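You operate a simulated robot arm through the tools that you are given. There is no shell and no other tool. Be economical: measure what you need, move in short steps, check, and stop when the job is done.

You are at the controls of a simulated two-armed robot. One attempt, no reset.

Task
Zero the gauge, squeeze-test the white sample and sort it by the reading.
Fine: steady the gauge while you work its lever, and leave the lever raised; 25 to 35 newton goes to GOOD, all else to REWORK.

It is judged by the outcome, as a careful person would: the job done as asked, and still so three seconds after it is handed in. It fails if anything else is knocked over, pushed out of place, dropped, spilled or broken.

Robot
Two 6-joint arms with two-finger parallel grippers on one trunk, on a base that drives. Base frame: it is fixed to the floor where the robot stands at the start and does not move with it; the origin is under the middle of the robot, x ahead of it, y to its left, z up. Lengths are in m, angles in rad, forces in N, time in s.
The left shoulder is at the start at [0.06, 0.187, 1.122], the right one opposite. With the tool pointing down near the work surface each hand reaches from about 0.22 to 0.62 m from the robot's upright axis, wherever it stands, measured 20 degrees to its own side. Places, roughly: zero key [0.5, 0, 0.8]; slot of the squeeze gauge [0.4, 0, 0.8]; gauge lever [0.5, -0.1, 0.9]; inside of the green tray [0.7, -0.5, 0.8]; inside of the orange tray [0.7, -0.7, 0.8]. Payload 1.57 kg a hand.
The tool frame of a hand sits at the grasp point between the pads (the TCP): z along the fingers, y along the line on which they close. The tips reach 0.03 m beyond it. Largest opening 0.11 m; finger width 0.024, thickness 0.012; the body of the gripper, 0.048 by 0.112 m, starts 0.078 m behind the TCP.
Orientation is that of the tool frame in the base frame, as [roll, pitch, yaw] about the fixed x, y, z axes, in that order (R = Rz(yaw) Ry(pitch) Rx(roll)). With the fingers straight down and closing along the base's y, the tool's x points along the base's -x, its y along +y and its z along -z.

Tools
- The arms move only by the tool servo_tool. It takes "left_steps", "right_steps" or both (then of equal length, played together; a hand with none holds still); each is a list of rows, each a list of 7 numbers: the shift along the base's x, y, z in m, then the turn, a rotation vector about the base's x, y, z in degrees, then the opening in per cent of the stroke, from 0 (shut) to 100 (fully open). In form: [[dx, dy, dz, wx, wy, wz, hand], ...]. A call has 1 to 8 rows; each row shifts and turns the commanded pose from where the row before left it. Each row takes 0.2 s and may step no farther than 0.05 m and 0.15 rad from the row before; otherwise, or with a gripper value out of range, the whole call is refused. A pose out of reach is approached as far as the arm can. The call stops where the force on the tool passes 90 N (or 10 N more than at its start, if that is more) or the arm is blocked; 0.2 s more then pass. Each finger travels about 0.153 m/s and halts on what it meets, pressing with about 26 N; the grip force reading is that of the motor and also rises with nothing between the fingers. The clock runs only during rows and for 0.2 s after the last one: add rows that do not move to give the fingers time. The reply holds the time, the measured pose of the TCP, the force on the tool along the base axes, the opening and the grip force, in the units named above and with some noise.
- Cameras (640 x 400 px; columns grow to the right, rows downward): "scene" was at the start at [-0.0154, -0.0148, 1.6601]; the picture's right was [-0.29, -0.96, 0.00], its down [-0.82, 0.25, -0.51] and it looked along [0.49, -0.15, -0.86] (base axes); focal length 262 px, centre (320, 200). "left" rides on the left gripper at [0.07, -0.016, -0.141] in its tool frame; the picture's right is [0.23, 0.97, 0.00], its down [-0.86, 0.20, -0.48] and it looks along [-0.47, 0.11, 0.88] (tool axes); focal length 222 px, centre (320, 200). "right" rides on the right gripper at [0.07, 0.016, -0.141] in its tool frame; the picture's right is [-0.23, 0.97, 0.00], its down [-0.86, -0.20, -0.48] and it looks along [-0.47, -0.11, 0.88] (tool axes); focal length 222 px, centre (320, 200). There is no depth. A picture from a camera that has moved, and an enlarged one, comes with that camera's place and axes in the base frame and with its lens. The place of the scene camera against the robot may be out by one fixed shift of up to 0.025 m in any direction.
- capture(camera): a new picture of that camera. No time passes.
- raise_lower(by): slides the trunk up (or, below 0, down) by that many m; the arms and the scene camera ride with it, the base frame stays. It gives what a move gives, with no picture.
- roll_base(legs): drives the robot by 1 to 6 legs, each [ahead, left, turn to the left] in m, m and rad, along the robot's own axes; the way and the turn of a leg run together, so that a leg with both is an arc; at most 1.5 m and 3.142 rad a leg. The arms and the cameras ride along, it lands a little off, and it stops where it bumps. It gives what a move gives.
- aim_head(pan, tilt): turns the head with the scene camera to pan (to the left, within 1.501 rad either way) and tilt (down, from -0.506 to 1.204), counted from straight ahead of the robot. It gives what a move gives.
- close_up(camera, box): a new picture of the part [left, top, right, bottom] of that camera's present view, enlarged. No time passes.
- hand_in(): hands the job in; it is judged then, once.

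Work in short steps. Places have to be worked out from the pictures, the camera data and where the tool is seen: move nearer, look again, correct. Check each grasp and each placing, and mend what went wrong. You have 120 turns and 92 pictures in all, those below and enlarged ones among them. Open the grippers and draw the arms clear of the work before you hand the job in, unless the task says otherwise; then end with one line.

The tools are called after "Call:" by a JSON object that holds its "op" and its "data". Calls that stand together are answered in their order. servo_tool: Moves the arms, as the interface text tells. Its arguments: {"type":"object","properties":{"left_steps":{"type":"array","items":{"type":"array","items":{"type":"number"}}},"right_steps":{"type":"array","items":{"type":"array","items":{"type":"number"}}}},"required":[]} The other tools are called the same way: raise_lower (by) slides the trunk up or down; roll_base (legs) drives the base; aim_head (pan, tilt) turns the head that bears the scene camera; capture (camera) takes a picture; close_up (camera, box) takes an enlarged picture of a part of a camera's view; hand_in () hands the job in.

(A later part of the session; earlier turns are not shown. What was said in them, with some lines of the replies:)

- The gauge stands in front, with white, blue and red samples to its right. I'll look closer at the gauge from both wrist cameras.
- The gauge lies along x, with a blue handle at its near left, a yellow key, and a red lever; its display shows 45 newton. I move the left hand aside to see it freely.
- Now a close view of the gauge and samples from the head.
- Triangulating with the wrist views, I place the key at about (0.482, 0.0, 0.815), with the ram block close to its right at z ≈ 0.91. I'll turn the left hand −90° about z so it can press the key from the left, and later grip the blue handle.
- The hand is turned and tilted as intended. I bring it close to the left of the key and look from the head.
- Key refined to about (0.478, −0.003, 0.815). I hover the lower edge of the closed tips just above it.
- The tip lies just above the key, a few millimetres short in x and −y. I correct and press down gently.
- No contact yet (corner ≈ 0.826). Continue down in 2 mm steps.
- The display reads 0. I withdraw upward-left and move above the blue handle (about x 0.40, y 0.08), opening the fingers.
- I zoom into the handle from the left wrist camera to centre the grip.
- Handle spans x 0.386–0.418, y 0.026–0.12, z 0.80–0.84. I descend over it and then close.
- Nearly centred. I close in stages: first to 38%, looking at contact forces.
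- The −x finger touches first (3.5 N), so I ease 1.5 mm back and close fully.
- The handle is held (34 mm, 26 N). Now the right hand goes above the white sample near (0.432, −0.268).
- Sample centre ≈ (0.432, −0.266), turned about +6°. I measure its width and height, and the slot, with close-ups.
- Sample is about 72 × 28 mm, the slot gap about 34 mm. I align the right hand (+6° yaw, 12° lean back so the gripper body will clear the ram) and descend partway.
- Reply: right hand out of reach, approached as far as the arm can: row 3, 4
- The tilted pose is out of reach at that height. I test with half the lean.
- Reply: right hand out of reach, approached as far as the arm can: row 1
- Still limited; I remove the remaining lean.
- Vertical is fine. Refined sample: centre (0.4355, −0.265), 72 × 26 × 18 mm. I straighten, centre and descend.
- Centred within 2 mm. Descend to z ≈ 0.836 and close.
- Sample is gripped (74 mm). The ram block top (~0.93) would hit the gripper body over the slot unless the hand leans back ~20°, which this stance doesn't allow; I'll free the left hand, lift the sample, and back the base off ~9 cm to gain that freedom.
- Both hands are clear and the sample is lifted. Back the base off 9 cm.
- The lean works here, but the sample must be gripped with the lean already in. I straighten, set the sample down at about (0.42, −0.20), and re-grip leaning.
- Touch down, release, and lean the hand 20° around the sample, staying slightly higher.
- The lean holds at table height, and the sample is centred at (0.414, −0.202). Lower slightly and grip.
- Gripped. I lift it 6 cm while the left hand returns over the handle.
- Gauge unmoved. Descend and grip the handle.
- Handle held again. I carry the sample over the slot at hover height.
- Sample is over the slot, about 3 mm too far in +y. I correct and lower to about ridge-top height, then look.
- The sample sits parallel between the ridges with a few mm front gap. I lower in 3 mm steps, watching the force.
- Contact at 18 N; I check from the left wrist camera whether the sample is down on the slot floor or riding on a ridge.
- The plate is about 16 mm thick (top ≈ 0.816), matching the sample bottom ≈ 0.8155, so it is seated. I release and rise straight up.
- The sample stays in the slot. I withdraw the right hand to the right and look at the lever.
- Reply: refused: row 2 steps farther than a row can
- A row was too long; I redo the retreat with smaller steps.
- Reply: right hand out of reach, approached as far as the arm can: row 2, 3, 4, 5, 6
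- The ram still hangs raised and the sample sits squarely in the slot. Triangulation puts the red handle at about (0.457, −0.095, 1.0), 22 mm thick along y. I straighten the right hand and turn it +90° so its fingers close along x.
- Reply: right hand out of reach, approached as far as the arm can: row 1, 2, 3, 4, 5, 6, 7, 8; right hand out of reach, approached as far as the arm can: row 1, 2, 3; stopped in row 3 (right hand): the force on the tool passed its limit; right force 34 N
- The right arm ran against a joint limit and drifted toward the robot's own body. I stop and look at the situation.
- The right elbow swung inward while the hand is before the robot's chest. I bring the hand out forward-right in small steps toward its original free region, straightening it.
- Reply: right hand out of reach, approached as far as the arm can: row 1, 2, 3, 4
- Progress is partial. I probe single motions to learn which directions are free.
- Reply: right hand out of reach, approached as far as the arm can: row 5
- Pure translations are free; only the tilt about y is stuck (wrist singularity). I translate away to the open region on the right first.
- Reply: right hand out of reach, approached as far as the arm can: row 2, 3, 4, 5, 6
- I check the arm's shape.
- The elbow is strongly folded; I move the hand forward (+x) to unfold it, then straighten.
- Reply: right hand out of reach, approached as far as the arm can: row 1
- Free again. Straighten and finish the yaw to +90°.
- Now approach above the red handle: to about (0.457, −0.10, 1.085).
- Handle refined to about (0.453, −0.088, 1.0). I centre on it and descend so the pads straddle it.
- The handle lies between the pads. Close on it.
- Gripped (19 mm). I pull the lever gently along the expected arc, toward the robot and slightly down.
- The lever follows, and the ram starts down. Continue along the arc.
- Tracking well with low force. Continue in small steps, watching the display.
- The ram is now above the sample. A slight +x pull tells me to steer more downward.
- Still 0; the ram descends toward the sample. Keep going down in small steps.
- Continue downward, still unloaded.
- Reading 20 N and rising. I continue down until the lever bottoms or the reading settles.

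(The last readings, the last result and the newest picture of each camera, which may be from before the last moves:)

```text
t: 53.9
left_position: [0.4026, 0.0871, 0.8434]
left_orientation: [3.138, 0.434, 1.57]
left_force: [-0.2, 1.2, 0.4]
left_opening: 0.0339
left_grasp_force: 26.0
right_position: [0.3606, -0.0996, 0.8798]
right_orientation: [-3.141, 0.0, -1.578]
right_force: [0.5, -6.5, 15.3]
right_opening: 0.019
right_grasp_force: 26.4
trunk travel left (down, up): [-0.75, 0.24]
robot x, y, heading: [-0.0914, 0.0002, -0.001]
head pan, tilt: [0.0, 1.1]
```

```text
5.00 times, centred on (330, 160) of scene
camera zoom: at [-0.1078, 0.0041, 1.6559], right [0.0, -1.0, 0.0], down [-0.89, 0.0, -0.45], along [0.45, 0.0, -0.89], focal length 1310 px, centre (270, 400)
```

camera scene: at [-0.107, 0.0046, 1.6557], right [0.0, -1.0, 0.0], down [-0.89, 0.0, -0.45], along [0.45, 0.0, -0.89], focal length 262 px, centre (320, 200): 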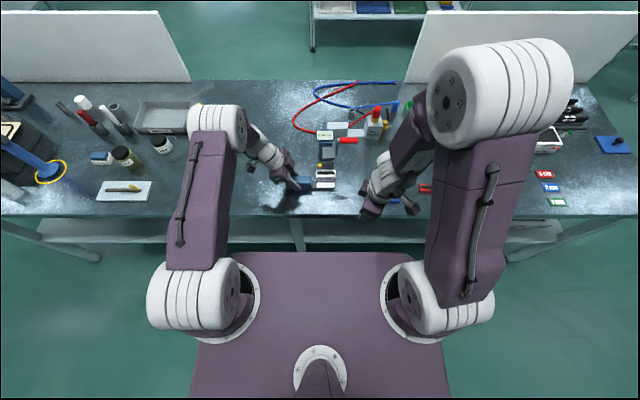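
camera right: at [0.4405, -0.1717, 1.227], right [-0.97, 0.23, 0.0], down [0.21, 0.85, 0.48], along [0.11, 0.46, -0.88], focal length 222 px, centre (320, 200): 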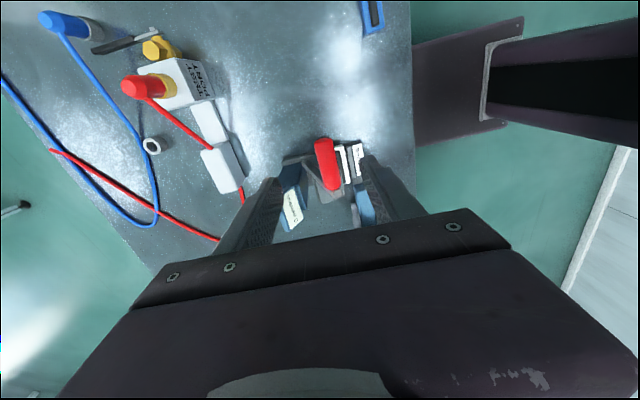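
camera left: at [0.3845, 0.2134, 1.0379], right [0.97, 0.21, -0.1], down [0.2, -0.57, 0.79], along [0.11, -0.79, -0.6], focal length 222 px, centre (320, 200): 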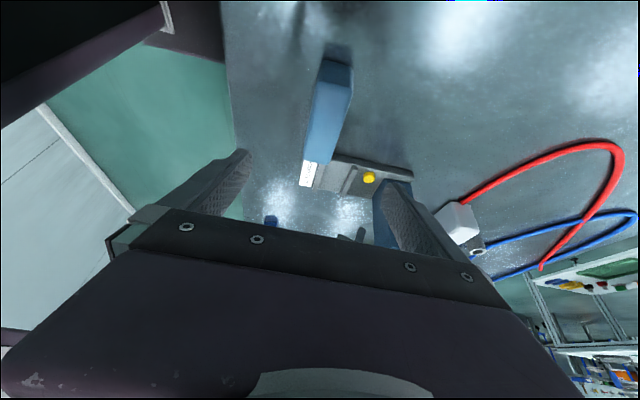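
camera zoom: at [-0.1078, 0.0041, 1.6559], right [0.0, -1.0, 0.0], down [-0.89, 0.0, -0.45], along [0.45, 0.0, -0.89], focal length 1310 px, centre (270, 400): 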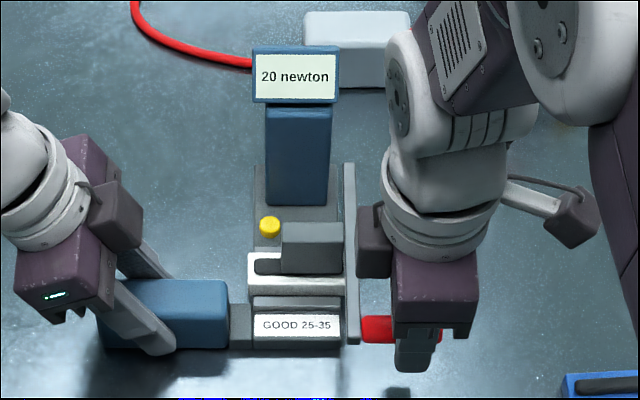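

Reading stays at 20 N while the hand now feels 15 N of resistance, suggesting the lever is at its stop. I push a touch more to confirm.

Call:
{"op": "servo_tool", "data": {"right_steps": [[0.0, -0.001, -0.005, 0, 0, 0, 12], [0, 0, 0, 0, 0, 0, 12]]}}

Call:
{"op": "close_up", "data": {"camera": "scene", "box": [300, 120, 360, 200]}}

```text
t: 54.5
left_position: [0.4018, 0.0873, 0.841]
left_orientation: [3.14, 0.437, 1.571]
left_force: [1.1, -6.3, 0.4]
left_opening: 0.0337
left_grasp_force: 26.0
right_position: [0.361, -0.0993, 0.8733]
right_orientation: [-3.141, -0.001, -1.579]
right_force: [1.5, 3.8, 17.4]
right_opening: 0.0191
right_grasp_force: 26.4
trunk travel left (down, up): [-0.75, 0.24]
robot x, y, heading: [-0.0926, 0.0014, 0.002]
head pan, tilt: [0.0, 1.1]
```

```text
5.00 times, centred on (330, 160) of scene
camera zoom: at [-0.108, 0.0049, 1.6558], right [0.0, -1.0, 0.0], down [-0.89, 0.0, -0.45], along [0.45, 0.0, -0.89], focal length 1310 px, centre (270, 400)
```

zoom: 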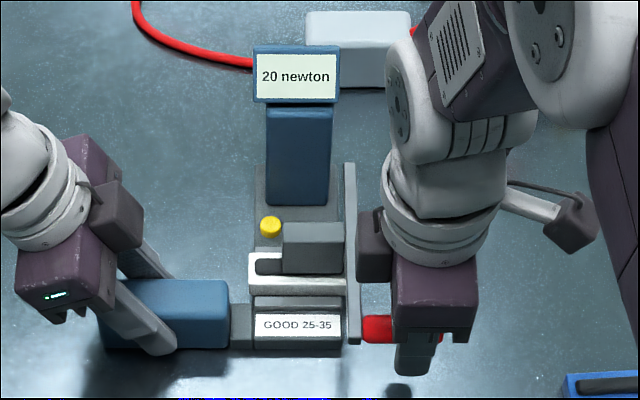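

The reading is stable at 20 N with the lever at its stop (fingers just slipped on the handle): 20 N → REWORK. Now I raise the lever back along the reverse arc, still steadying the gauge.

Call:
{"op": "servo_tool", "data": {"right_steps": [[0, 0, 0.008, 0, 0, 0, 12], [0, 0, 0.008, 0, 0, 0, 12], [0.001, 0, 0.008, 0, 0, 0, 12], [0.002, 0, 0.01, 0, 0, 0, 12], [0.003, 0, 0.01, 0, 0, 0, 12], [0.003, 0, 0.011, 0, 0, 0, 12]]}}

Call:
{"op": "servo_tool", "data": {"right_steps": [[0.008, 0, 0.011, 0, 0, 0, 12], [0.009, 0, 0.011, 0, 0, 0, 12], [0.01, 0, 0.011, 0, 0, 0, 12], [0.011, 0, 0.01, 0, 0, 0, 12]]}}

```text
t: 55.9
left_position: [0.403, 0.0876, 0.8408]
left_orientation: [3.141, 0.435, 1.568]
left_force: [-5.2, 0.2, 6.9]
left_opening: 0.0338
left_grasp_force: 26.0
right_position: [0.3698, -0.0992, 0.9282]
right_orientation: [3.141, -0.002, -1.579]
right_force: [6.8, -1.9, -0.1]
right_opening: 0.0189
right_grasp_force: 25.7
trunk travel left (down, up): [-0.75, 0.24]
robot x, y, heading: [-0.0937, -0.003, -0.004]
head pan, tilt: [0.0, 1.1]
```

```text
t: 56.9
left_position: [0.4037, 0.0873, 0.8415]
left_orientation: [3.139, 0.435, 1.571]
left_force: [12.6, 5.2, 0.1]
left_opening: 0.0344
left_grasp_force: 25.9
right_position: [0.408, -0.0998, 0.972]
right_orientation: [3.14, -0.002, -1.579]
right_force: [-12.4, -9.5, 12.3]
right_opening: 0.0195
right_grasp_force: 26.1
trunk travel left (down, up): [-0.75, 0.24]
robot x, y, heading: [-0.0898, -0.0026, -0.004]
head pan, tilt: [0.0, 1.1]
```

Slight outward strain; I steer a bit more upward for the remaining arc.

Call:
{"op": "servo_tool", "data": {"right_steps": [[0.004, 0, 0.008, 0, 0, 0, 12], [0.011, 0, 0.009, 0, 0, 0, 12], [0.012, 0, 0.006, 0, 0, 0, 12]]}}

Call:
{"op": "close_up", "data": {"camera": "scene", "box": [290, 100, 390, 200]}}

```text
t: 57.7
left_position: [0.4016, 0.0875, 0.8423]
left_orientation: [-3.141, 0.436, 1.572]
left_force: [1.4, 5.2, 4.9]
left_opening: 0.034
left_grasp_force: 26.3
right_position: [0.4337, -0.0973, 0.9957]
right_orientation: [-3.142, 0.0, -1.58]
right_force: [-0.7, -1.3, 0.8]
right_opening: 0.0191
right_grasp_force: 25.9
trunk travel left (down, up): [-0.75, 0.24]
robot x, y, heading: [-0.0883, 0.0023, 0.005]
head pan, tilt: [0.0, 1.1]
```

```text
4.00 times, centred on (340, 150) of scene
camera zoom: at [-0.1072, 0.0054, 1.6557], right [0.0, -1.0, 0.0], down [-0.89, 0.0, -0.45], along [0.45, 0.0, -0.89], focal length 1048 px, centre (240, 400)
```

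zoom: 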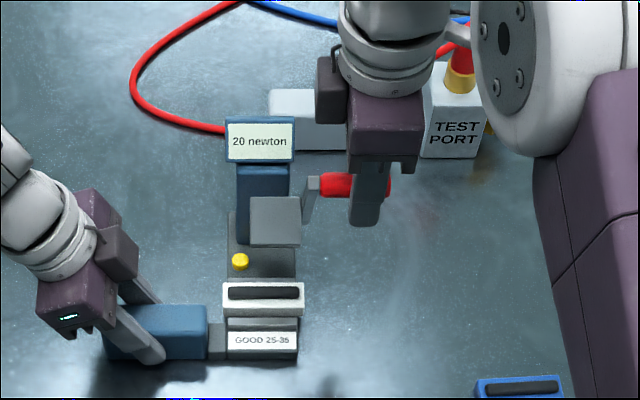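

Nearly raised; finish the last 2 cm.

Call:
{"op": "servo_tool", "data": {"right_steps": [[0.01, 0, 0.004, 0, 0, 0, 12], [0.01, 0, 0.003, 0, 0, 0, 12], [0, 0, 0, 0, 0, 0, 12]]}}

Call:
{"op": "close_up", "data": {"camera": "scene", "box": [290, 100, 390, 200]}}

```text
t: 58.5
left_position: [0.4018, 0.0871, 0.8414]
left_orientation: [3.141, 0.436, 1.571]
left_force: [1.5, 1.9, 2.3]
left_opening: 0.0339
left_grasp_force: 25.9
right_position: [0.4543, -0.0973, 1.0027]
right_orientation: [-3.141, 0.0, -1.577]
right_force: [-1.2, -0.4, 1.6]
right_opening: 0.0188
right_grasp_force: 26.3
trunk travel left (down, up): [-0.75, 0.24]
robot x, y, heading: [-0.0907, 0.002, 0.004]
head pan, tilt: [0.0, 1.1]
```

```text
4.00 times, centred on (340, 150) of scene
camera zoom: at [-0.1075, 0.0051, 1.6557], right [0.0, -1.0, 0.0], down [-0.89, 0.0, -0.45], along [0.45, 0.0, -0.89], focal length 1048 px, centre (240, 400)
```

zoom: 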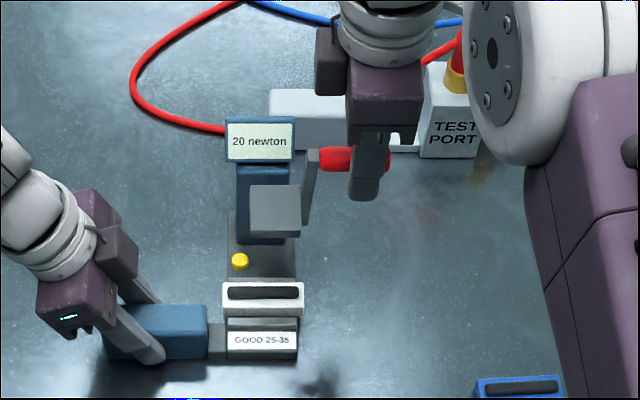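

The lever is back at its original raised position. Release it and rise clear.

Call:
{"op": "servo_tool", "data": {"right_steps": [[0, 0, 0, 0, 0, 0, 40], [0, 0, 0, 0, 0, 0, 60], [0, 0, 0.03, 0, 0, 0, 60], [0, 0, 0.04, 0, 0, 0, 60], [0, -0.02, 0.02, 0, 0, 0, 60], [-0.02, -0.04, 0, 0, 0, 0, 60], [-0.02, -0.04, 0, 0, 0, 0, 60]]}}

Call:
{"op": "capture", "data": {"camera": "scene"}}

```text
t: 60.1
left_position: [0.4019, 0.0866, 0.842]
left_orientation: [-3.141, 0.435, 1.573]
left_force: [-2.0, 0.7, -0.7]
left_opening: 0.0336
left_grasp_force: 25.9
right_position: [0.4107, -0.1998, 1.0924]
right_orientation: [3.14, 0.0, -1.578]
right_force: [0.0, -0.2, -0.6]
right_opening: 0.0661
right_grasp_force: 0.1
trunk travel left (down, up): [-0.75, 0.24]
robot x, y, heading: [-0.0856, 0.0005, -0.001]
head pan, tilt: [0.0, 1.1]
```

```text
22 pictures are left
camera scene: at [-0.1076, 0.004, 1.6556], right [0.0, -1.0, 0.0], down [-0.89, 0.0, -0.45], along [0.45, 0.0, -0.89], focal length 262 px, centre (320, 200)
```

scene: 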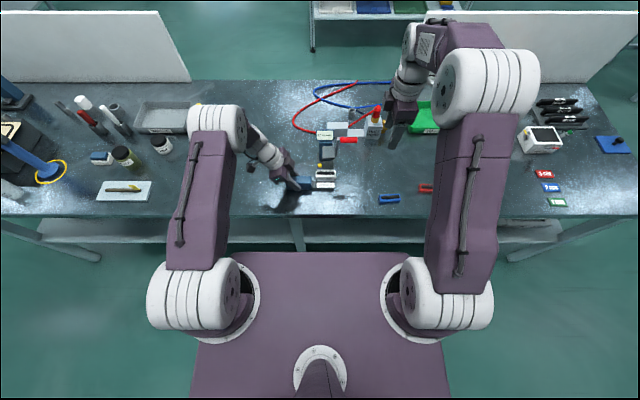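

The lever stays up. Now unwind the right hand's yaw (−90°) in short batches while coming to z ≈ 0.98.

Call:
{"op": "servo_tool", "data": {"right_steps": [[0, 0, -0.02, 0, 0, -8.2, 85], [0, 0, -0.02, 0, 0, -8.2, 85], [0, 0, -0.02, 0, 0, -8.2, 85], [0, 0, -0.02, 0, 0, -8.2, 85]]}}

Call:
{"op": "servo_tool", "data": {"right_steps": [[0, 0, -0.01, 0, 0, -8.2, 85], [0, 0, -0.01, 0, 0, -8.2, 85], [0, 0, -0.01, 0, 0, -8.2, 85], [0, 0, 0, 0, 0, -8.2, 85]]}}

Call:
{"op": "servo_tool", "data": {"right_steps": [[0, 0, 0, 0, 0, -8.2, 85], [0, 0, 0, 0, 0, -8.2, 85], [0, 0, 0, 0, 0, -7.6, 85]]}}

```text
t: 61.1
left_position: [0.4033, 0.0886, 0.8409]
left_orientation: [-3.141, 0.436, 1.571]
left_force: [-2.6, -0.3, -0.6]
left_opening: 0.0341
left_grasp_force: 26.0
right_position: [0.4139, -0.1967, 1.0124]
right_orientation: [3.14, -0.001, -2.152]
right_force: [0.0, -0.2, 0.5]
right_opening: 0.0937
right_grasp_force: 0.0
trunk travel left (down, up): [-0.75, 0.24]
robot x, y, heading: [-0.0928, 0.0028, -0.003]
head pan, tilt: [0.0, 1.1]
```

```text
t: 62.1
left_position: [0.4024, 0.0873, 0.8421]
left_orientation: [3.141, 0.436, 1.57]
left_force: [-2.6, 0.4, -0.3]
left_opening: 0.0339
left_grasp_force: 26.3
right_position: [0.414, -0.1999, 0.9818]
right_orientation: [3.141, -0.001, -2.726]
right_force: [0.2, 0.0, 0.5]
right_opening: 0.0938
right_grasp_force: 0.1
trunk travel left (down, up): [-0.75, 0.24]
robot x, y, heading: [-0.0882, 0.0003, 0.0]
head pan, tilt: [0.0, 1.1]
```

```text
t: 62.9
left_position: [0.4021, 0.0881, 0.841]
left_orientation: [-3.141, 0.435, 1.572]
left_force: [-2.7, 0.0, 0.2]
left_opening: 0.0339
left_grasp_force: 26.1
right_position: [0.4153, -0.2, 0.9823]
right_orientation: [3.14, -0.002, 3.14]
right_force: [1.1, 0.2, 0.0]
right_opening: 0.0938
right_grasp_force: 0.0
trunk travel left (down, up): [-0.75, 0.24]
robot x, y, heading: [-0.0891, -0.0012, 0.0]
head pan, tilt: [0.0, 1.1]
```

Vertical and facing ahead. Now lean 20° and move over the slot as before.

Call:
{"op": "servo_tool", "data": {"right_steps": [[-0.003, 0.02, -0.01, 0, -7, 0, 85], [-0.003, 0.02, -0.01, 0, -7, 0, 85], [0, 0.02, -0.02, 0, -6, 0, 85], [0, 0.03, -0.01, 0, 0, 0, 85], [0, 0.04, 0, 0, 0, 0, 85], [0.01, 0.035, 0, 0, 0, 0, 85], [0.0135, 0.0135, 0, 0, 0, 0, 85], [0, 0, 0, 0, 0, 0, 85]]}}

Call:
{"op": "close_up", "data": {"camera": "right", "box": [200, 60, 440, 240]}}

```text
t: 64.7
left_position: [0.4029, 0.0882, 0.8412]
left_orientation: [-3.14, 0.435, 1.57]
left_force: [-0.4, 0.0, 0.5]
left_opening: 0.0342
left_grasp_force: 26.5
right_position: [0.4301, -0.0268, 0.9346]
right_orientation: [3.14, 0.347, 3.141]
right_force: [0.0, -0.3, -0.3]
right_opening: 0.0932
right_grasp_force: 0.0
right hand out of reach, approached as far as the arm can: row 3
trunk travel left (down, up): [-0.75, 0.24]
robot x, y, heading: [-0.0916, 0.0003, -0.0]
head pan, tilt: [0.0, 1.1]
```

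```text
2.22 times, centred on (320, 150) of right
camera zoom: at [0.3168, -0.0097, 1.0425], right [0.21, 0.97, 0.08], down [0.64, -0.2, 0.74], along [0.74, -0.11, -0.67], focal length 494 px, centre (320, 311)
```

zoom: 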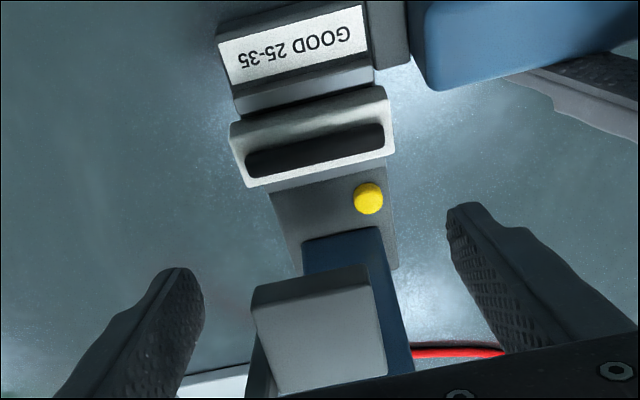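

Slight shortfall noted; I correct to (0.4335, −0.022) and descend around the sample, then grip.

Call:
{"op": "servo_tool", "data": {"right_steps": [[0.0034, 0.005, -0.01, 0, 0, 0, 85], [0, 0, -0.025, 0, 0, 0, 85], [0, 0, -0.025, 0, 0, 0, 85], [0, 0, -0.02, 0, 0, 0, 85], [0, 0, 0, 0, 0, 0, 70], [0, 0, 0, 0, 0, 0, 40], [0, 0, 0, 0, 0, 0, 40]]}}

Call:
{"op": "close_up", "data": {"camera": "right", "box": [200, 60, 440, 240]}}

```text
t: 66.3
left_position: [0.4019, 0.0873, 0.8415]
left_orientation: [3.14, 0.437, 1.572]
left_force: [-1.2, -0.2, 1.1]
left_opening: 0.0339
left_grasp_force: 25.8
right_position: [0.4333, -0.019, 0.8555]
right_orientation: [3.139, 0.348, 3.141]
right_force: [-1.0, -0.7, 0.5]
right_opening: 0.0744
right_grasp_force: 26.0
trunk travel left (down, up): [-0.75, 0.24]
robot x, y, heading: [-0.0906, -0.0033, 0.001]
head pan, tilt: [0.0, 1.1]
```

```text
2.22 times, centred on (320, 150) of right
camera zoom: at [0.3208, -0.004, 0.963], right [0.21, 0.97, 0.08], down [0.64, -0.2, 0.74], along [0.74, -0.11, -0.67], focal length 494 px, centre (320, 311)
```

zoom: 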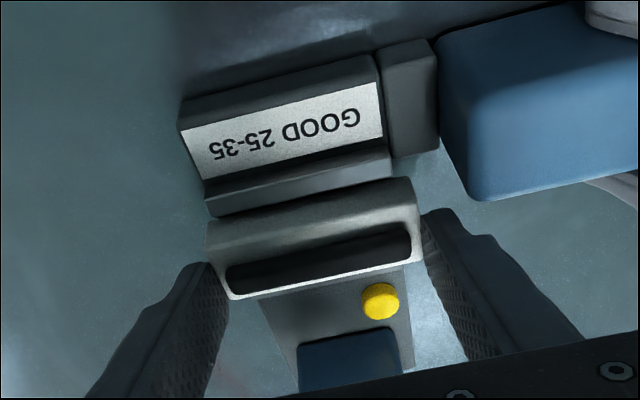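

Gripped again. Lift straight up and carry it right along the earlier path.

Call:
{"op": "servo_tool", "data": {"right_steps": [[0, 0, 0.02, 0, 0, 0, 40], [0, 0, 0.025, 0, 0, 0, 40], [-0.009, -0.045, 0, 0, 0, 0, 40], [-0.01, -0.048, 0, 0, 0, 0, 40], [0, -0.045, 0, 0, 0, 0, 40], [0, -0.045, 0, 0, 0, 0, 40]]}}

Call:
{"op": "servo_tool", "data": {"left_steps": [[0, 0, 0, 0, 0, 0, 60], [0, 0, 0, 0, 0, 0, 100], [0, 0, 0, 0, 0, 0, 100], [0, 0.01, 0.03, 0, 0, 0, 100], [0, 0.015, 0.03, 0, 0, 0, 100], [0, 0.015, 0.03, 0, 0, 0, 100], [0, 0.02, 0.04, 0, 0, 0, 100]]}}

Call:
{"op": "capture", "data": {"camera": "scene"}}

```text
t: 67.7
left_position: [0.4021, 0.0873, 0.8413]
left_orientation: [3.141, 0.436, 1.574]
left_force: [-0.5, -1.2, 1.0]
left_opening: 0.0338
left_grasp_force: 26.1
right_position: [0.4144, -0.1882, 0.8973]
right_orientation: [-3.132, 0.331, 3.14]
right_force: [0.1, -0.5, -0.9]
right_opening: 0.0742
right_grasp_force: 25.8
right hand out of reach, approached as far as the arm can: row 6
trunk travel left (down, up): [-0.75, 0.24]
robot x, y, heading: [-0.0905, -0.002, -0.003]
head pan, tilt: [0.0, 1.1]
```

```text
t: 69.3
left_position: [0.4021, 0.1496, 0.9738]
left_orientation: [3.141, 0.436, 1.571]
left_force: [0.2, -0.3, 0.2]
left_opening: 0.1102
left_grasp_force: 0.1
right_position: [0.414, -0.1878, 0.8989]
right_orientation: [-3.134, 0.331, -3.14]
right_force: [0.0, 0.2, -1.4]
right_opening: 0.0743
right_grasp_force: 26.1
trunk travel left (down, up): [-0.75, 0.24]
robot x, y, heading: [-0.0888, -0.0019, -0.0]
head pan, tilt: [0.0, 1.1]
```

```text
19 pictures are left
camera scene: at [-0.108, 0.0055, 1.6557], right [0.0, -1.0, 0.0], down [-0.89, 0.0, -0.45], along [0.45, 0.0, -0.89], focal length 262 px, centre (320, 200)
```

scene: 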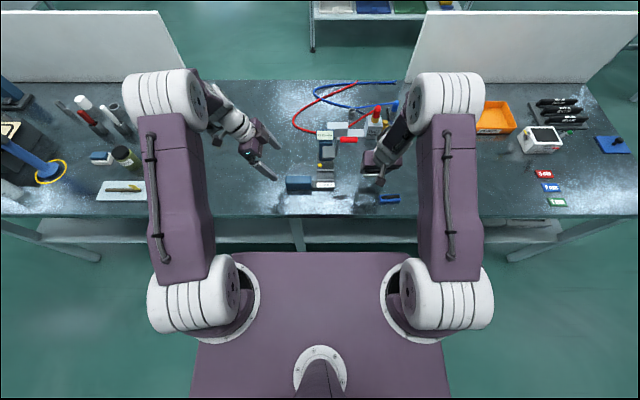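

The left hand is clear. I raise it further, then drive: back, right along the table, and forward to face the orange REWORK tray near (0.72, −0.75).

Call:
{"op": "servo_tool", "data": {"left_steps": [[0, 0.03, 0.03, 0, 0, 0, 100], [0, 0.03, 0.03, 0, 0, 0, 100], [0, 0.02, 0.04, 0, 0, 0, 100], [0, 0, 0.04, 0, 0, 0, 100]], "right_steps": [[0.01, 0, 0.01, 0, 0, 0, 40], [0.01, 0, 0.01, 0, 0, 0, 40], [0.01, 0, 0.01, 0, 0, 0, 40], [0, 0, 0, 0, 0, 0, 40]]}}

Call:
{"op": "roll_base", "data": {"legs": [[-0.22, 0, 0], [0, -0.56, 0]]}}

Call:
{"op": "capture", "data": {"camera": "scene"}}

```text
t: 70.3
left_position: [0.4045, 0.2268, 1.1145]
left_orientation: [-3.14, 0.435, 1.573]
left_force: [-0.1, 0.3, -0.2]
left_opening: 0.1101
left_grasp_force: 0.0
right_position: [0.4485, -0.2007, 0.927]
right_orientation: [3.118, 0.385, 3.141]
right_force: [-0.2, -0.3, -0.1]
right_opening: 0.0741
right_grasp_force: 25.7
right hand out of reach, approached as far as the arm can: row 3
trunk travel left (down, up): [-0.75, 0.24]
robot x, y, heading: [-0.0881, 0.0006, -0.001]
head pan, tilt: [0.0, 1.1]
```

```text
t: 74.9
left_position: [0.183, -0.3362, 1.1126]
left_orientation: [-3.141, 0.435, 1.578]
left_force: [-0.5, -0.3, 0.3]
left_opening: 0.1102
left_grasp_force: 0.2
right_position: [0.2304, -0.762, 0.9267]
right_orientation: [3.121, 0.381, -3.135]
right_force: [-0.1, -0.4, -1.6]
right_opening: 0.0742
right_grasp_force: 25.8
trunk travel left (down, up): [-0.75, 0.24]
robot x, y, heading: [-0.3065, -0.5639, -0.003]
head pan, tilt: [0.0, 1.1]
```

```text
18 pictures are left
camera scene: at [-0.3268, -0.5595, 1.6557], right [0.0, -1.0, 0.0], down [-0.89, 0.0, -0.45], along [0.45, 0.0, -0.89], focal length 262 px, centre (320, 200)
```

scene: 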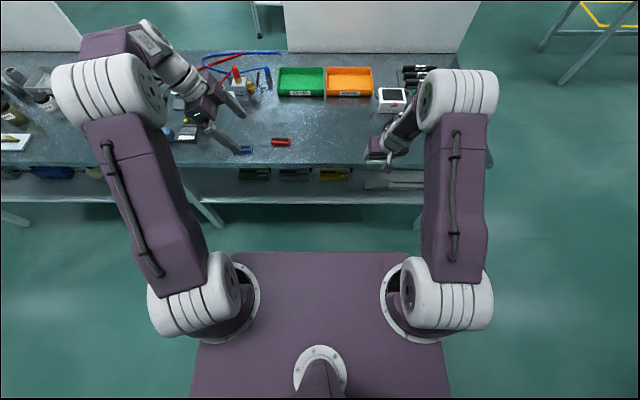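

From here the orange tray centre is about (0.73, −0.70), front rim ≈ 0.64. I drive forward, with a small shift left.

Call:
{"op": "roll_base", "data": {"legs": [[0, 0.05, 0], [0.306, 0, 0]]}}

Call:
{"op": "capture", "data": {"camera": "scene"}}

Call:
{"op": "capture", "data": {"camera": "right"}}

```text
t: 77.5
left_position: [0.4921, -0.2852, 1.1142]
left_orientation: [3.138, 0.435, 1.573]
left_force: [-0.8, 1.0, -0.1]
left_opening: 0.11
left_grasp_force: 0.1
right_position: [0.5388, -0.7127, 0.9273]
right_orientation: [3.119, 0.385, -3.139]
right_force: [-0.4, 0.2, -1.7]
right_opening: 0.0743
right_grasp_force: 26.7
trunk travel left (down, up): [-0.75, 0.24]
robot x, y, heading: [0.0012, -0.517, 0.008]
head pan, tilt: [0.0, 1.1]
```

```text
17 pictures are left
camera scene: at [-0.0179, -0.5096, 1.6557], right [0.0, -1.0, 0.0], down [-0.89, 0.0, -0.45], along [0.45, 0.0, -0.89], focal length 262 px, centre (320, 200)
```

scene: 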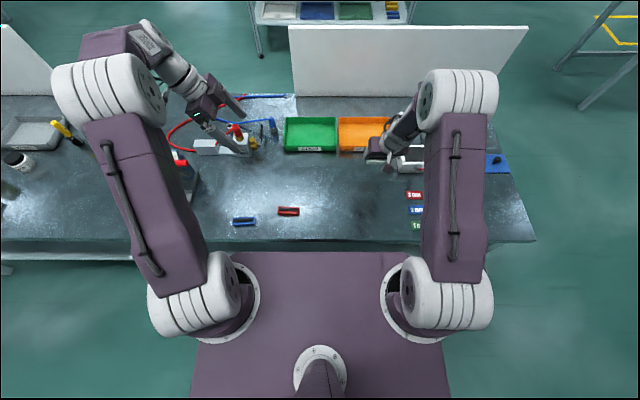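

```text
16 pictures are left
camera right: at [0.4216, -0.7004, 1.0316], right [0.2, 0.97, 0.1], down [0.62, -0.21, 0.76], along [0.76, -0.09, -0.64], focal length 222 px, centre (320, 200)
```

right: 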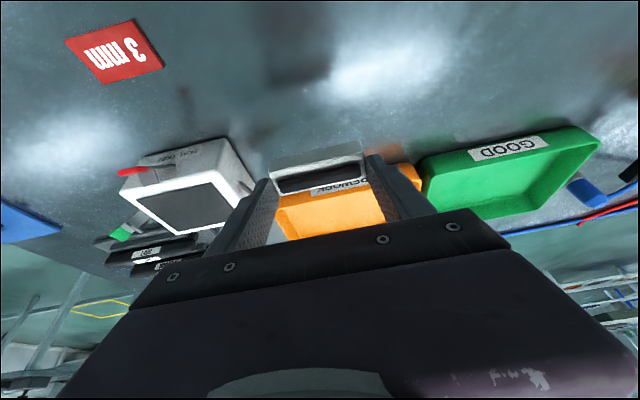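

Orange tray spans roughly x 0.64–0.81, y −0.585…−0.79. I level the hand and move forward over it at about z 0.94.

Call:
{"op": "servo_tool", "data": {"right_steps": [[0.03, 0.005, 0.01, -1.2, 2, 0, 40], [0.035, 0.006, 0.005, 0, 0, 0, 40], [0.035, 0.006, 0, 0, 0, 0, 40], [0.035, 0.006, 0, 0, 0, 0, 40], [0.03, 0, 0, 0, 0, 0, 40]]}}

Call:
{"op": "capture", "data": {"camera": "right"}}

Call:
{"op": "close_up", "data": {"camera": "scene", "box": [280, 90, 440, 190]}}

```text
t: 78.7
left_position: [0.4933, -0.2855, 1.1128]
left_orientation: [-3.14, 0.434, 1.576]
left_force: [0.4, 0.3, 0.1]
left_opening: 0.1102
left_grasp_force: 0.1
right_position: [0.6172, -0.7154, 0.9294]
right_orientation: [3.094, 0.434, -3.134]
right_force: [-0.6, 0.5, -1.0]
right_opening: 0.0741
right_grasp_force: 25.8
right hand out of reach, approached as far as the arm can: row 1, 3, 4, 5
trunk travel left (down, up): [-0.75, 0.24]
robot x, y, heading: [-0.0004, -0.5105, 0.005]
head pan, tilt: [0.0, 1.1]
```

```text
15 pictures are left
camera right: at [0.4949, -0.7072, 1.0282], right [0.18, 0.97, 0.14], down [0.58, -0.22, 0.78], along [0.79, -0.06, -0.6], focal length 222 px, centre (320, 200)
```

right: 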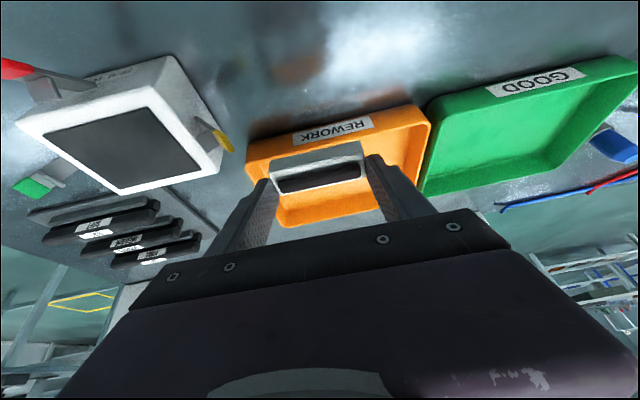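

```text
4.00 times, centred on (360, 140) of scene
camera zoom: at [-0.0151, -0.5097, 1.6557], right [0.0, -1.0, 0.0], down [-0.89, 0.0, -0.45], along [0.45, 0.0, -0.89], focal length 1048 px, centre (160, 440)
```

zoom: 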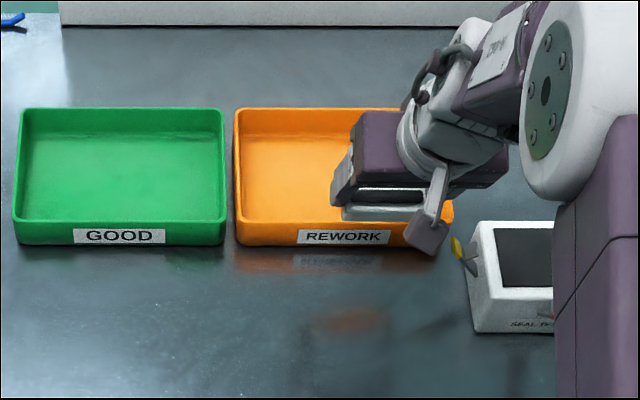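

The arm is at its wrist limit at x ≈ 0.62, so I creep the base forward 6 cm instead.

Call:
{"op": "roll_base", "data": {"legs": [[0.06, 0.015, 0]]}}

```text
t: 79.7
left_position: [0.549, -0.2705, 1.1155]
left_orientation: [3.14, 0.435, 1.575]
left_force: [0.3, 0.2, -0.1]
left_opening: 0.1097
left_grasp_force: 0.2
right_position: [0.6746, -0.6997, 0.9339]
right_orientation: [3.095, 0.436, -3.132]
right_force: [-0.1, -0.4, -1.4]
right_opening: 0.0739
right_grasp_force: 25.8
trunk travel left (down, up): [-0.75, 0.24]
robot x, y, heading: [0.0638, -0.4989, 0.008]
head pan, tilt: [0.0, 1.1]
```

No bump; 3 cm more puts the hand over the tray centre.

Call:
{"op": "roll_base", "data": {"legs": [[0.03, 0, 0]]}}

Call:
{"op": "close_up", "data": {"camera": "scene", "box": [280, 90, 440, 190]}}

Call:
{"op": "capture", "data": {"camera": "right"}}

```text
t: 80.5
left_position: [0.5791, -0.2698, 1.1143]
left_orientation: [3.136, 0.436, 1.575]
left_force: [-0.4, 0.9, -0.4]
left_opening: 0.11
left_grasp_force: 0.0
right_position: [0.7036, -0.7005, 0.9331]
right_orientation: [3.095, 0.438, -3.133]
right_force: [-0.6, 0.0, -0.6]
right_opening: 0.074
right_grasp_force: 26.1
trunk travel left (down, up): [-0.75, 0.24]
robot x, y, heading: [0.089, -0.4984, 0.006]
head pan, tilt: [0.0, 1.1]
```

```text
4.00 times, centred on (360, 140) of scene
camera zoom: at [0.0667, -0.4936, 1.6558], right [0.0, -1.0, 0.0], down [-0.89, 0.0, -0.46], along [0.46, 0.0, -0.89], focal length 1048 px, centre (160, 440)
```

zoom: 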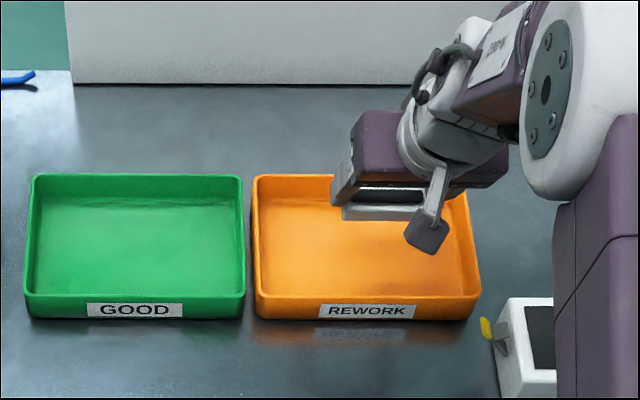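

```text
12 pictures are left
camera right: at [0.5796, -0.6909, 1.0308], right [0.18, 0.97, 0.14], down [0.58, -0.22, 0.79], along [0.8, -0.06, -0.6], focal length 222 px, centre (320, 200)
```

right: 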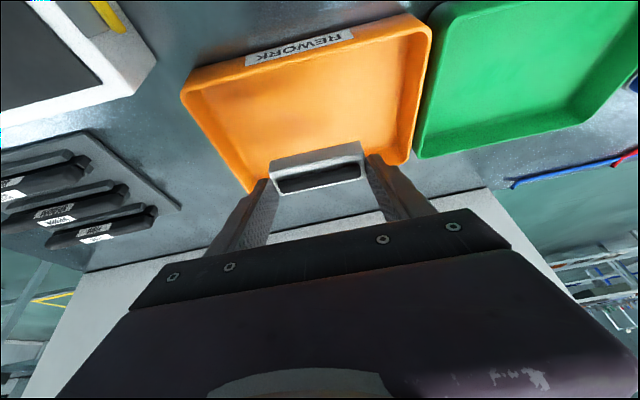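

The hand is over the tray centre (≈ 0.712, −0.69). I lower in steps and try to level the 5° excess lean.

Call:
{"op": "servo_tool", "data": {"right_steps": [[0, 0, -0.02, 0, 0, 0, 40], [0, 0, -0.02, 0, 0, 0, 40], [0, 0, -0.015, 0, 0, 0, 40]]}}

Call:
{"op": "servo_tool", "data": {"right_steps": [[0, 0, 0, -2.5, 0, -1, 40], [0, 0, 0, 0, 5, 0, 40]]}}

```text
t: 81.3
left_position: [0.585, -0.2696, 1.1126]
left_orientation: [-3.14, 0.434, 1.576]
left_force: [-0.7, -0.6, -0.3]
left_opening: 0.11
left_grasp_force: 0.1
right_position: [0.7064, -0.6998, 0.8756]
right_orientation: [3.094, 0.433, -3.133]
right_force: [0.0, -0.3, -1.4]
right_opening: 0.0745
right_grasp_force: 25.9
trunk travel left (down, up): [-0.75, 0.24]
robot x, y, heading: [0.0888, -0.4996, 0.004]
head pan, tilt: [0.0, 1.1]
```

```text
t: 81.9
left_position: [0.5825, -0.2689, 1.1129]
left_orientation: [3.141, 0.435, 1.576]
left_force: [0.9, -0.2, 0.6]
left_opening: 0.1099
left_grasp_force: 0.1
right_position: [0.7059, -0.6994, 0.8766]
right_orientation: [3.094, 0.432, -3.132]
right_force: [-0.6, -0.6, -2.1]
right_opening: 0.0742
right_grasp_force: 26.4
right hand out of reach, approached as far as the arm can: row 2
trunk travel left (down, up): [-0.75, 0.24]
robot x, y, heading: [0.0887, -0.4983, 0.002]
head pan, tilt: [0.0, 1.1]
```

Levelling isn't available, but the tilt only means ~1 mm at the edges. Continue down until it touches the tray floor.

Call:
{"op": "servo_tool", "data": {"right_steps": [[0, 0, -0.015, 0, 0, 0, 40], [0, 0, -0.01, 0, 0, 0, 40], [0, 0, -0.004, 0, 0, 0, 40], [0, 0, -0.002, 0, 0, 0, 40]]}}

```text
t: 82.9
left_position: [0.5822, -0.269, 1.1142]
left_orientation: [-3.14, 0.436, 1.575]
left_force: [-0.2, -0.1, 0.2]
left_opening: 0.11
left_grasp_force: 0.0
right_position: [0.7069, -0.6999, 0.846]
right_orientation: [3.097, 0.437, -3.133]
right_force: [-0.7, -0.3, 3.9]
right_opening: 0.0742
right_grasp_force: 26.0
trunk travel left (down, up): [-0.75, 0.24]
robot x, y, heading: [0.0882, -0.4998, 0.001]
head pan, tilt: [0.0, 1.1]
```

Light contact (≈ 5 N). Release and rise.

Call:
{"op": "servo_tool", "data": {"right_steps": [[0, 0, -0.0005, 0, 0, 0, 55], [0, 0, 0, 0, 0, 0, 80], [0, 0, 0, 0, 0, 0, 90], [0, 0, 0.02, 0, 0, 0, 90], [0, 0, 0.03, 0, 0, 0, 90], [0, 0, 0.03, 0, 0, 0, 90]]}}

Call:
{"op": "close_up", "data": {"camera": "scene", "box": [280, 90, 440, 190]}}

Call:
{"op": "capture", "data": {"camera": "right"}}

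```text
t: 84.3
left_position: [0.5812, -0.269, 1.114]
left_orientation: [-3.141, 0.436, 1.576]
left_force: [0.7, 1.4, 0.0]
left_opening: 0.1102
left_grasp_force: 0.1
right_position: [0.706, -0.6963, 0.925]
right_orientation: [3.094, 0.434, -3.134]
right_force: [0.3, 0.9, 0.9]
right_opening: 0.099
right_grasp_force: 0.0
trunk travel left (down, up): [-0.75, 0.24]
robot x, y, heading: [0.0938, -0.5006, 0.001]
head pan, tilt: [0.0, 1.1]
```

```text
4.00 times, centred on (360, 140) of scene
camera zoom: at [0.0717, -0.4935, 1.6557], right [0.0, -1.0, 0.0], down [-0.89, 0.0, -0.45], along [0.45, 0.0, -0.89], focal length 1048 px, centre (160, 440)
```

zoom: 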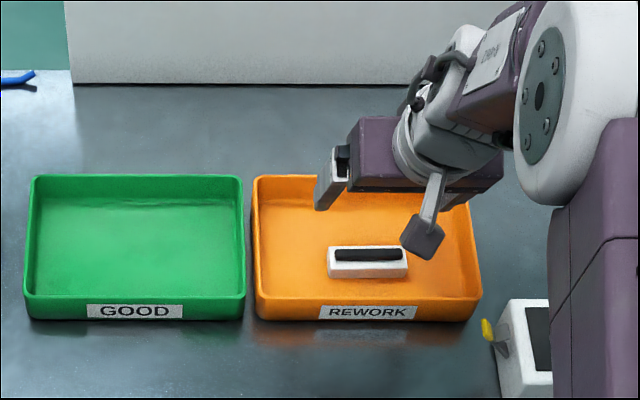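

```text
10 pictures are left
camera right: at [0.5831, -0.6892, 1.0229], right [0.18, 0.97, 0.14], down [0.58, -0.22, 0.79], along [0.79, -0.06, -0.6], focal length 222 px, centre (320, 200)
```

right: 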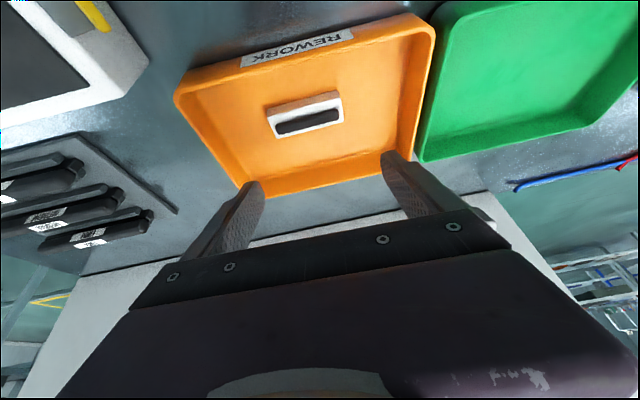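

The sample lies flat in the REWORK tray. I raise a bit more and back the robot away, then check the gauge.

Call:
{"op": "servo_tool", "data": {"right_steps": [[0, 0, 0.02, 0, 0, 0, 90], [0, 0, 0.02, 0, 0, 0, 90]]}}

Call:
{"op": "roll_base", "data": {"legs": [[-0.4, 0, 0]]}}

Call:
{"op": "aim_head", "data": {"pan": 0.3, "tilt": 0.8}}

Call:
{"op": "capture", "data": {"camera": "scene"}}

```text
t: 84.9
left_position: [0.5817, -0.2704, 1.1146]
left_orientation: [-3.141, 0.436, 1.576]
left_force: [-0.4, 0.0, 0.1]
left_opening: 0.1101
left_grasp_force: 0.0
right_position: [0.7039, -0.6987, 0.9629]
right_orientation: [3.084, 0.44, -3.135]
right_force: [-1.1, 0.3, 0.3]
right_opening: 0.0991
right_grasp_force: 0.0
trunk travel left (down, up): [-0.75, 0.24]
robot x, y, heading: [0.0863, -0.4999, 0.005]
head pan, tilt: [0.0, 1.1]
```

```text
t: 87.4
left_position: [0.1877, -0.2716, 1.1143]
left_orientation: [-3.141, 0.436, 1.574]
left_force: [-0.5, 0.0, 0.1]
left_opening: 0.11
left_grasp_force: 0.1
right_position: [0.3082, -0.699, 0.9638]
right_orientation: [3.085, 0.438, -3.137]
right_force: [0.4, -0.2, 0.9]
right_opening: 0.0985
right_grasp_force: 0.0
trunk travel left (down, up): [-0.75, 0.24]
robot x, y, heading: [-0.3059, -0.5011, -0.0]
head pan, tilt: [0.0, 1.1]
```

```text
t: 88.2
left_position: [0.1874, -0.2726, 1.1145]
left_orientation: [3.141, 0.438, 1.574]
left_force: [-0.6, 0.6, -0.4]
left_opening: 0.1105
left_grasp_force: 0.0
right_position: [0.3081, -0.7006, 0.9647]
right_orientation: [3.086, 0.44, -3.137]
right_force: [0.1, -0.6, 0.8]
right_opening: 0.099
right_grasp_force: 0.1
trunk travel left (down, up): [-0.75, 0.24]
robot x, y, heading: [-0.3044, -0.5, 0.001]
head pan, tilt: [0.3, 0.799]
```

```text
9 pictures are left
camera scene: at [-0.3098, -0.4712, 1.6774], right [0.3, -0.95, 0.0], down [-0.69, -0.21, -0.7], along [0.67, 0.21, -0.72], focal length 262 px, centre (320, 200)
```

scene: 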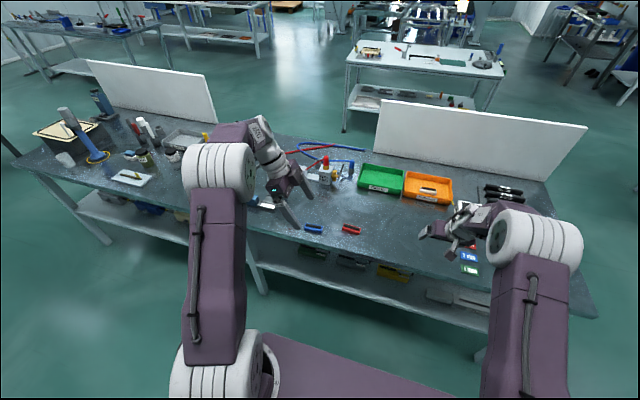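

The left hand hides the gauge; I drive 0.45 m left (arms clear of the table items) to check the lever and gauge.

Call:
{"op": "roll_base", "data": {"legs": [[-0.1, 0, 0], [0, 0.45, 0]]}}

Call:
{"op": "aim_head", "data": {"pan": 0.0, "tilt": 0.85}}

Call:
{"op": "close_up", "data": {"camera": "scene", "box": [220, 90, 460, 240]}}

```text
t: 91.6
left_position: [0.0861, 0.1715, 1.1147]
left_orientation: [3.141, 0.435, 1.573]
left_force: [-0.7, 0.8, 0.6]
left_opening: 0.11
left_grasp_force: 0.0
right_position: [0.206, -0.2573, 0.9633]
right_orientation: [3.085, 0.44, -3.138]
right_force: [-0.5, -0.5, -0.2]
right_opening: 0.0991
right_grasp_force: 0.0
trunk travel left (down, up): [-0.75, 0.24]
robot x, y, heading: [-0.4053, -0.0527, 0.002]
head pan, tilt: [0.3, 0.799]
```

```text
t: 92.4
left_position: [0.0846, 0.1729, 1.1137]
left_orientation: [-3.141, 0.436, 1.572]
left_force: [0.3, 0.0, -0.6]
left_opening: 0.1102
left_grasp_force: 0.1
right_position: [0.2045, -0.2558, 0.9645]
right_orientation: [3.085, 0.44, -3.139]
right_force: [0.4, -1.1, 0.3]
right_opening: 0.0988
right_grasp_force: 0.0
trunk travel left (down, up): [-0.75, 0.24]
robot x, y, heading: [-0.4081, -0.0531, 0.0]
head pan, tilt: [0.0, 0.85]
```

```text
2.67 times, centred on (340, 165) of scene
camera zoom: at [-0.4107, -0.0487, 1.6734], right [0.0, -1.0, 0.0], down [-0.75, 0.0, -0.66], along [0.66, 0.0, -0.75], focal length 699 px, centre (267, 293)
```

zoom: 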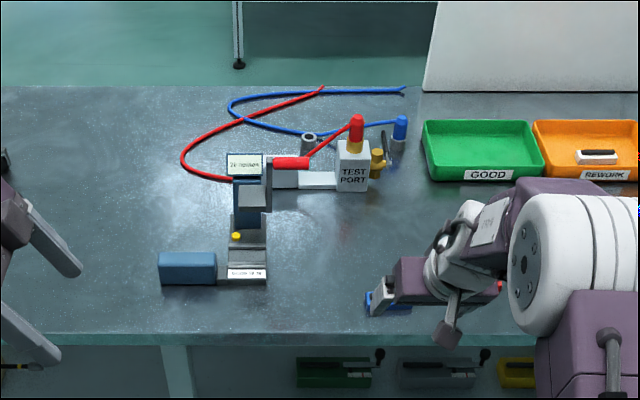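

The gauge is in place with its lever raised and an empty slot, the sample lies in REWORK, and both hands are open and clear. I hand in.

Call:
{"op": "hand_in", "data": {}}

```text
The job is handed in.
```

I zeroed the gauge, squeeze-tested the white sample at 20 newton, and put it in the REWORK tray. The gauge was held steady while I worked the lever, and the lever is left raised.
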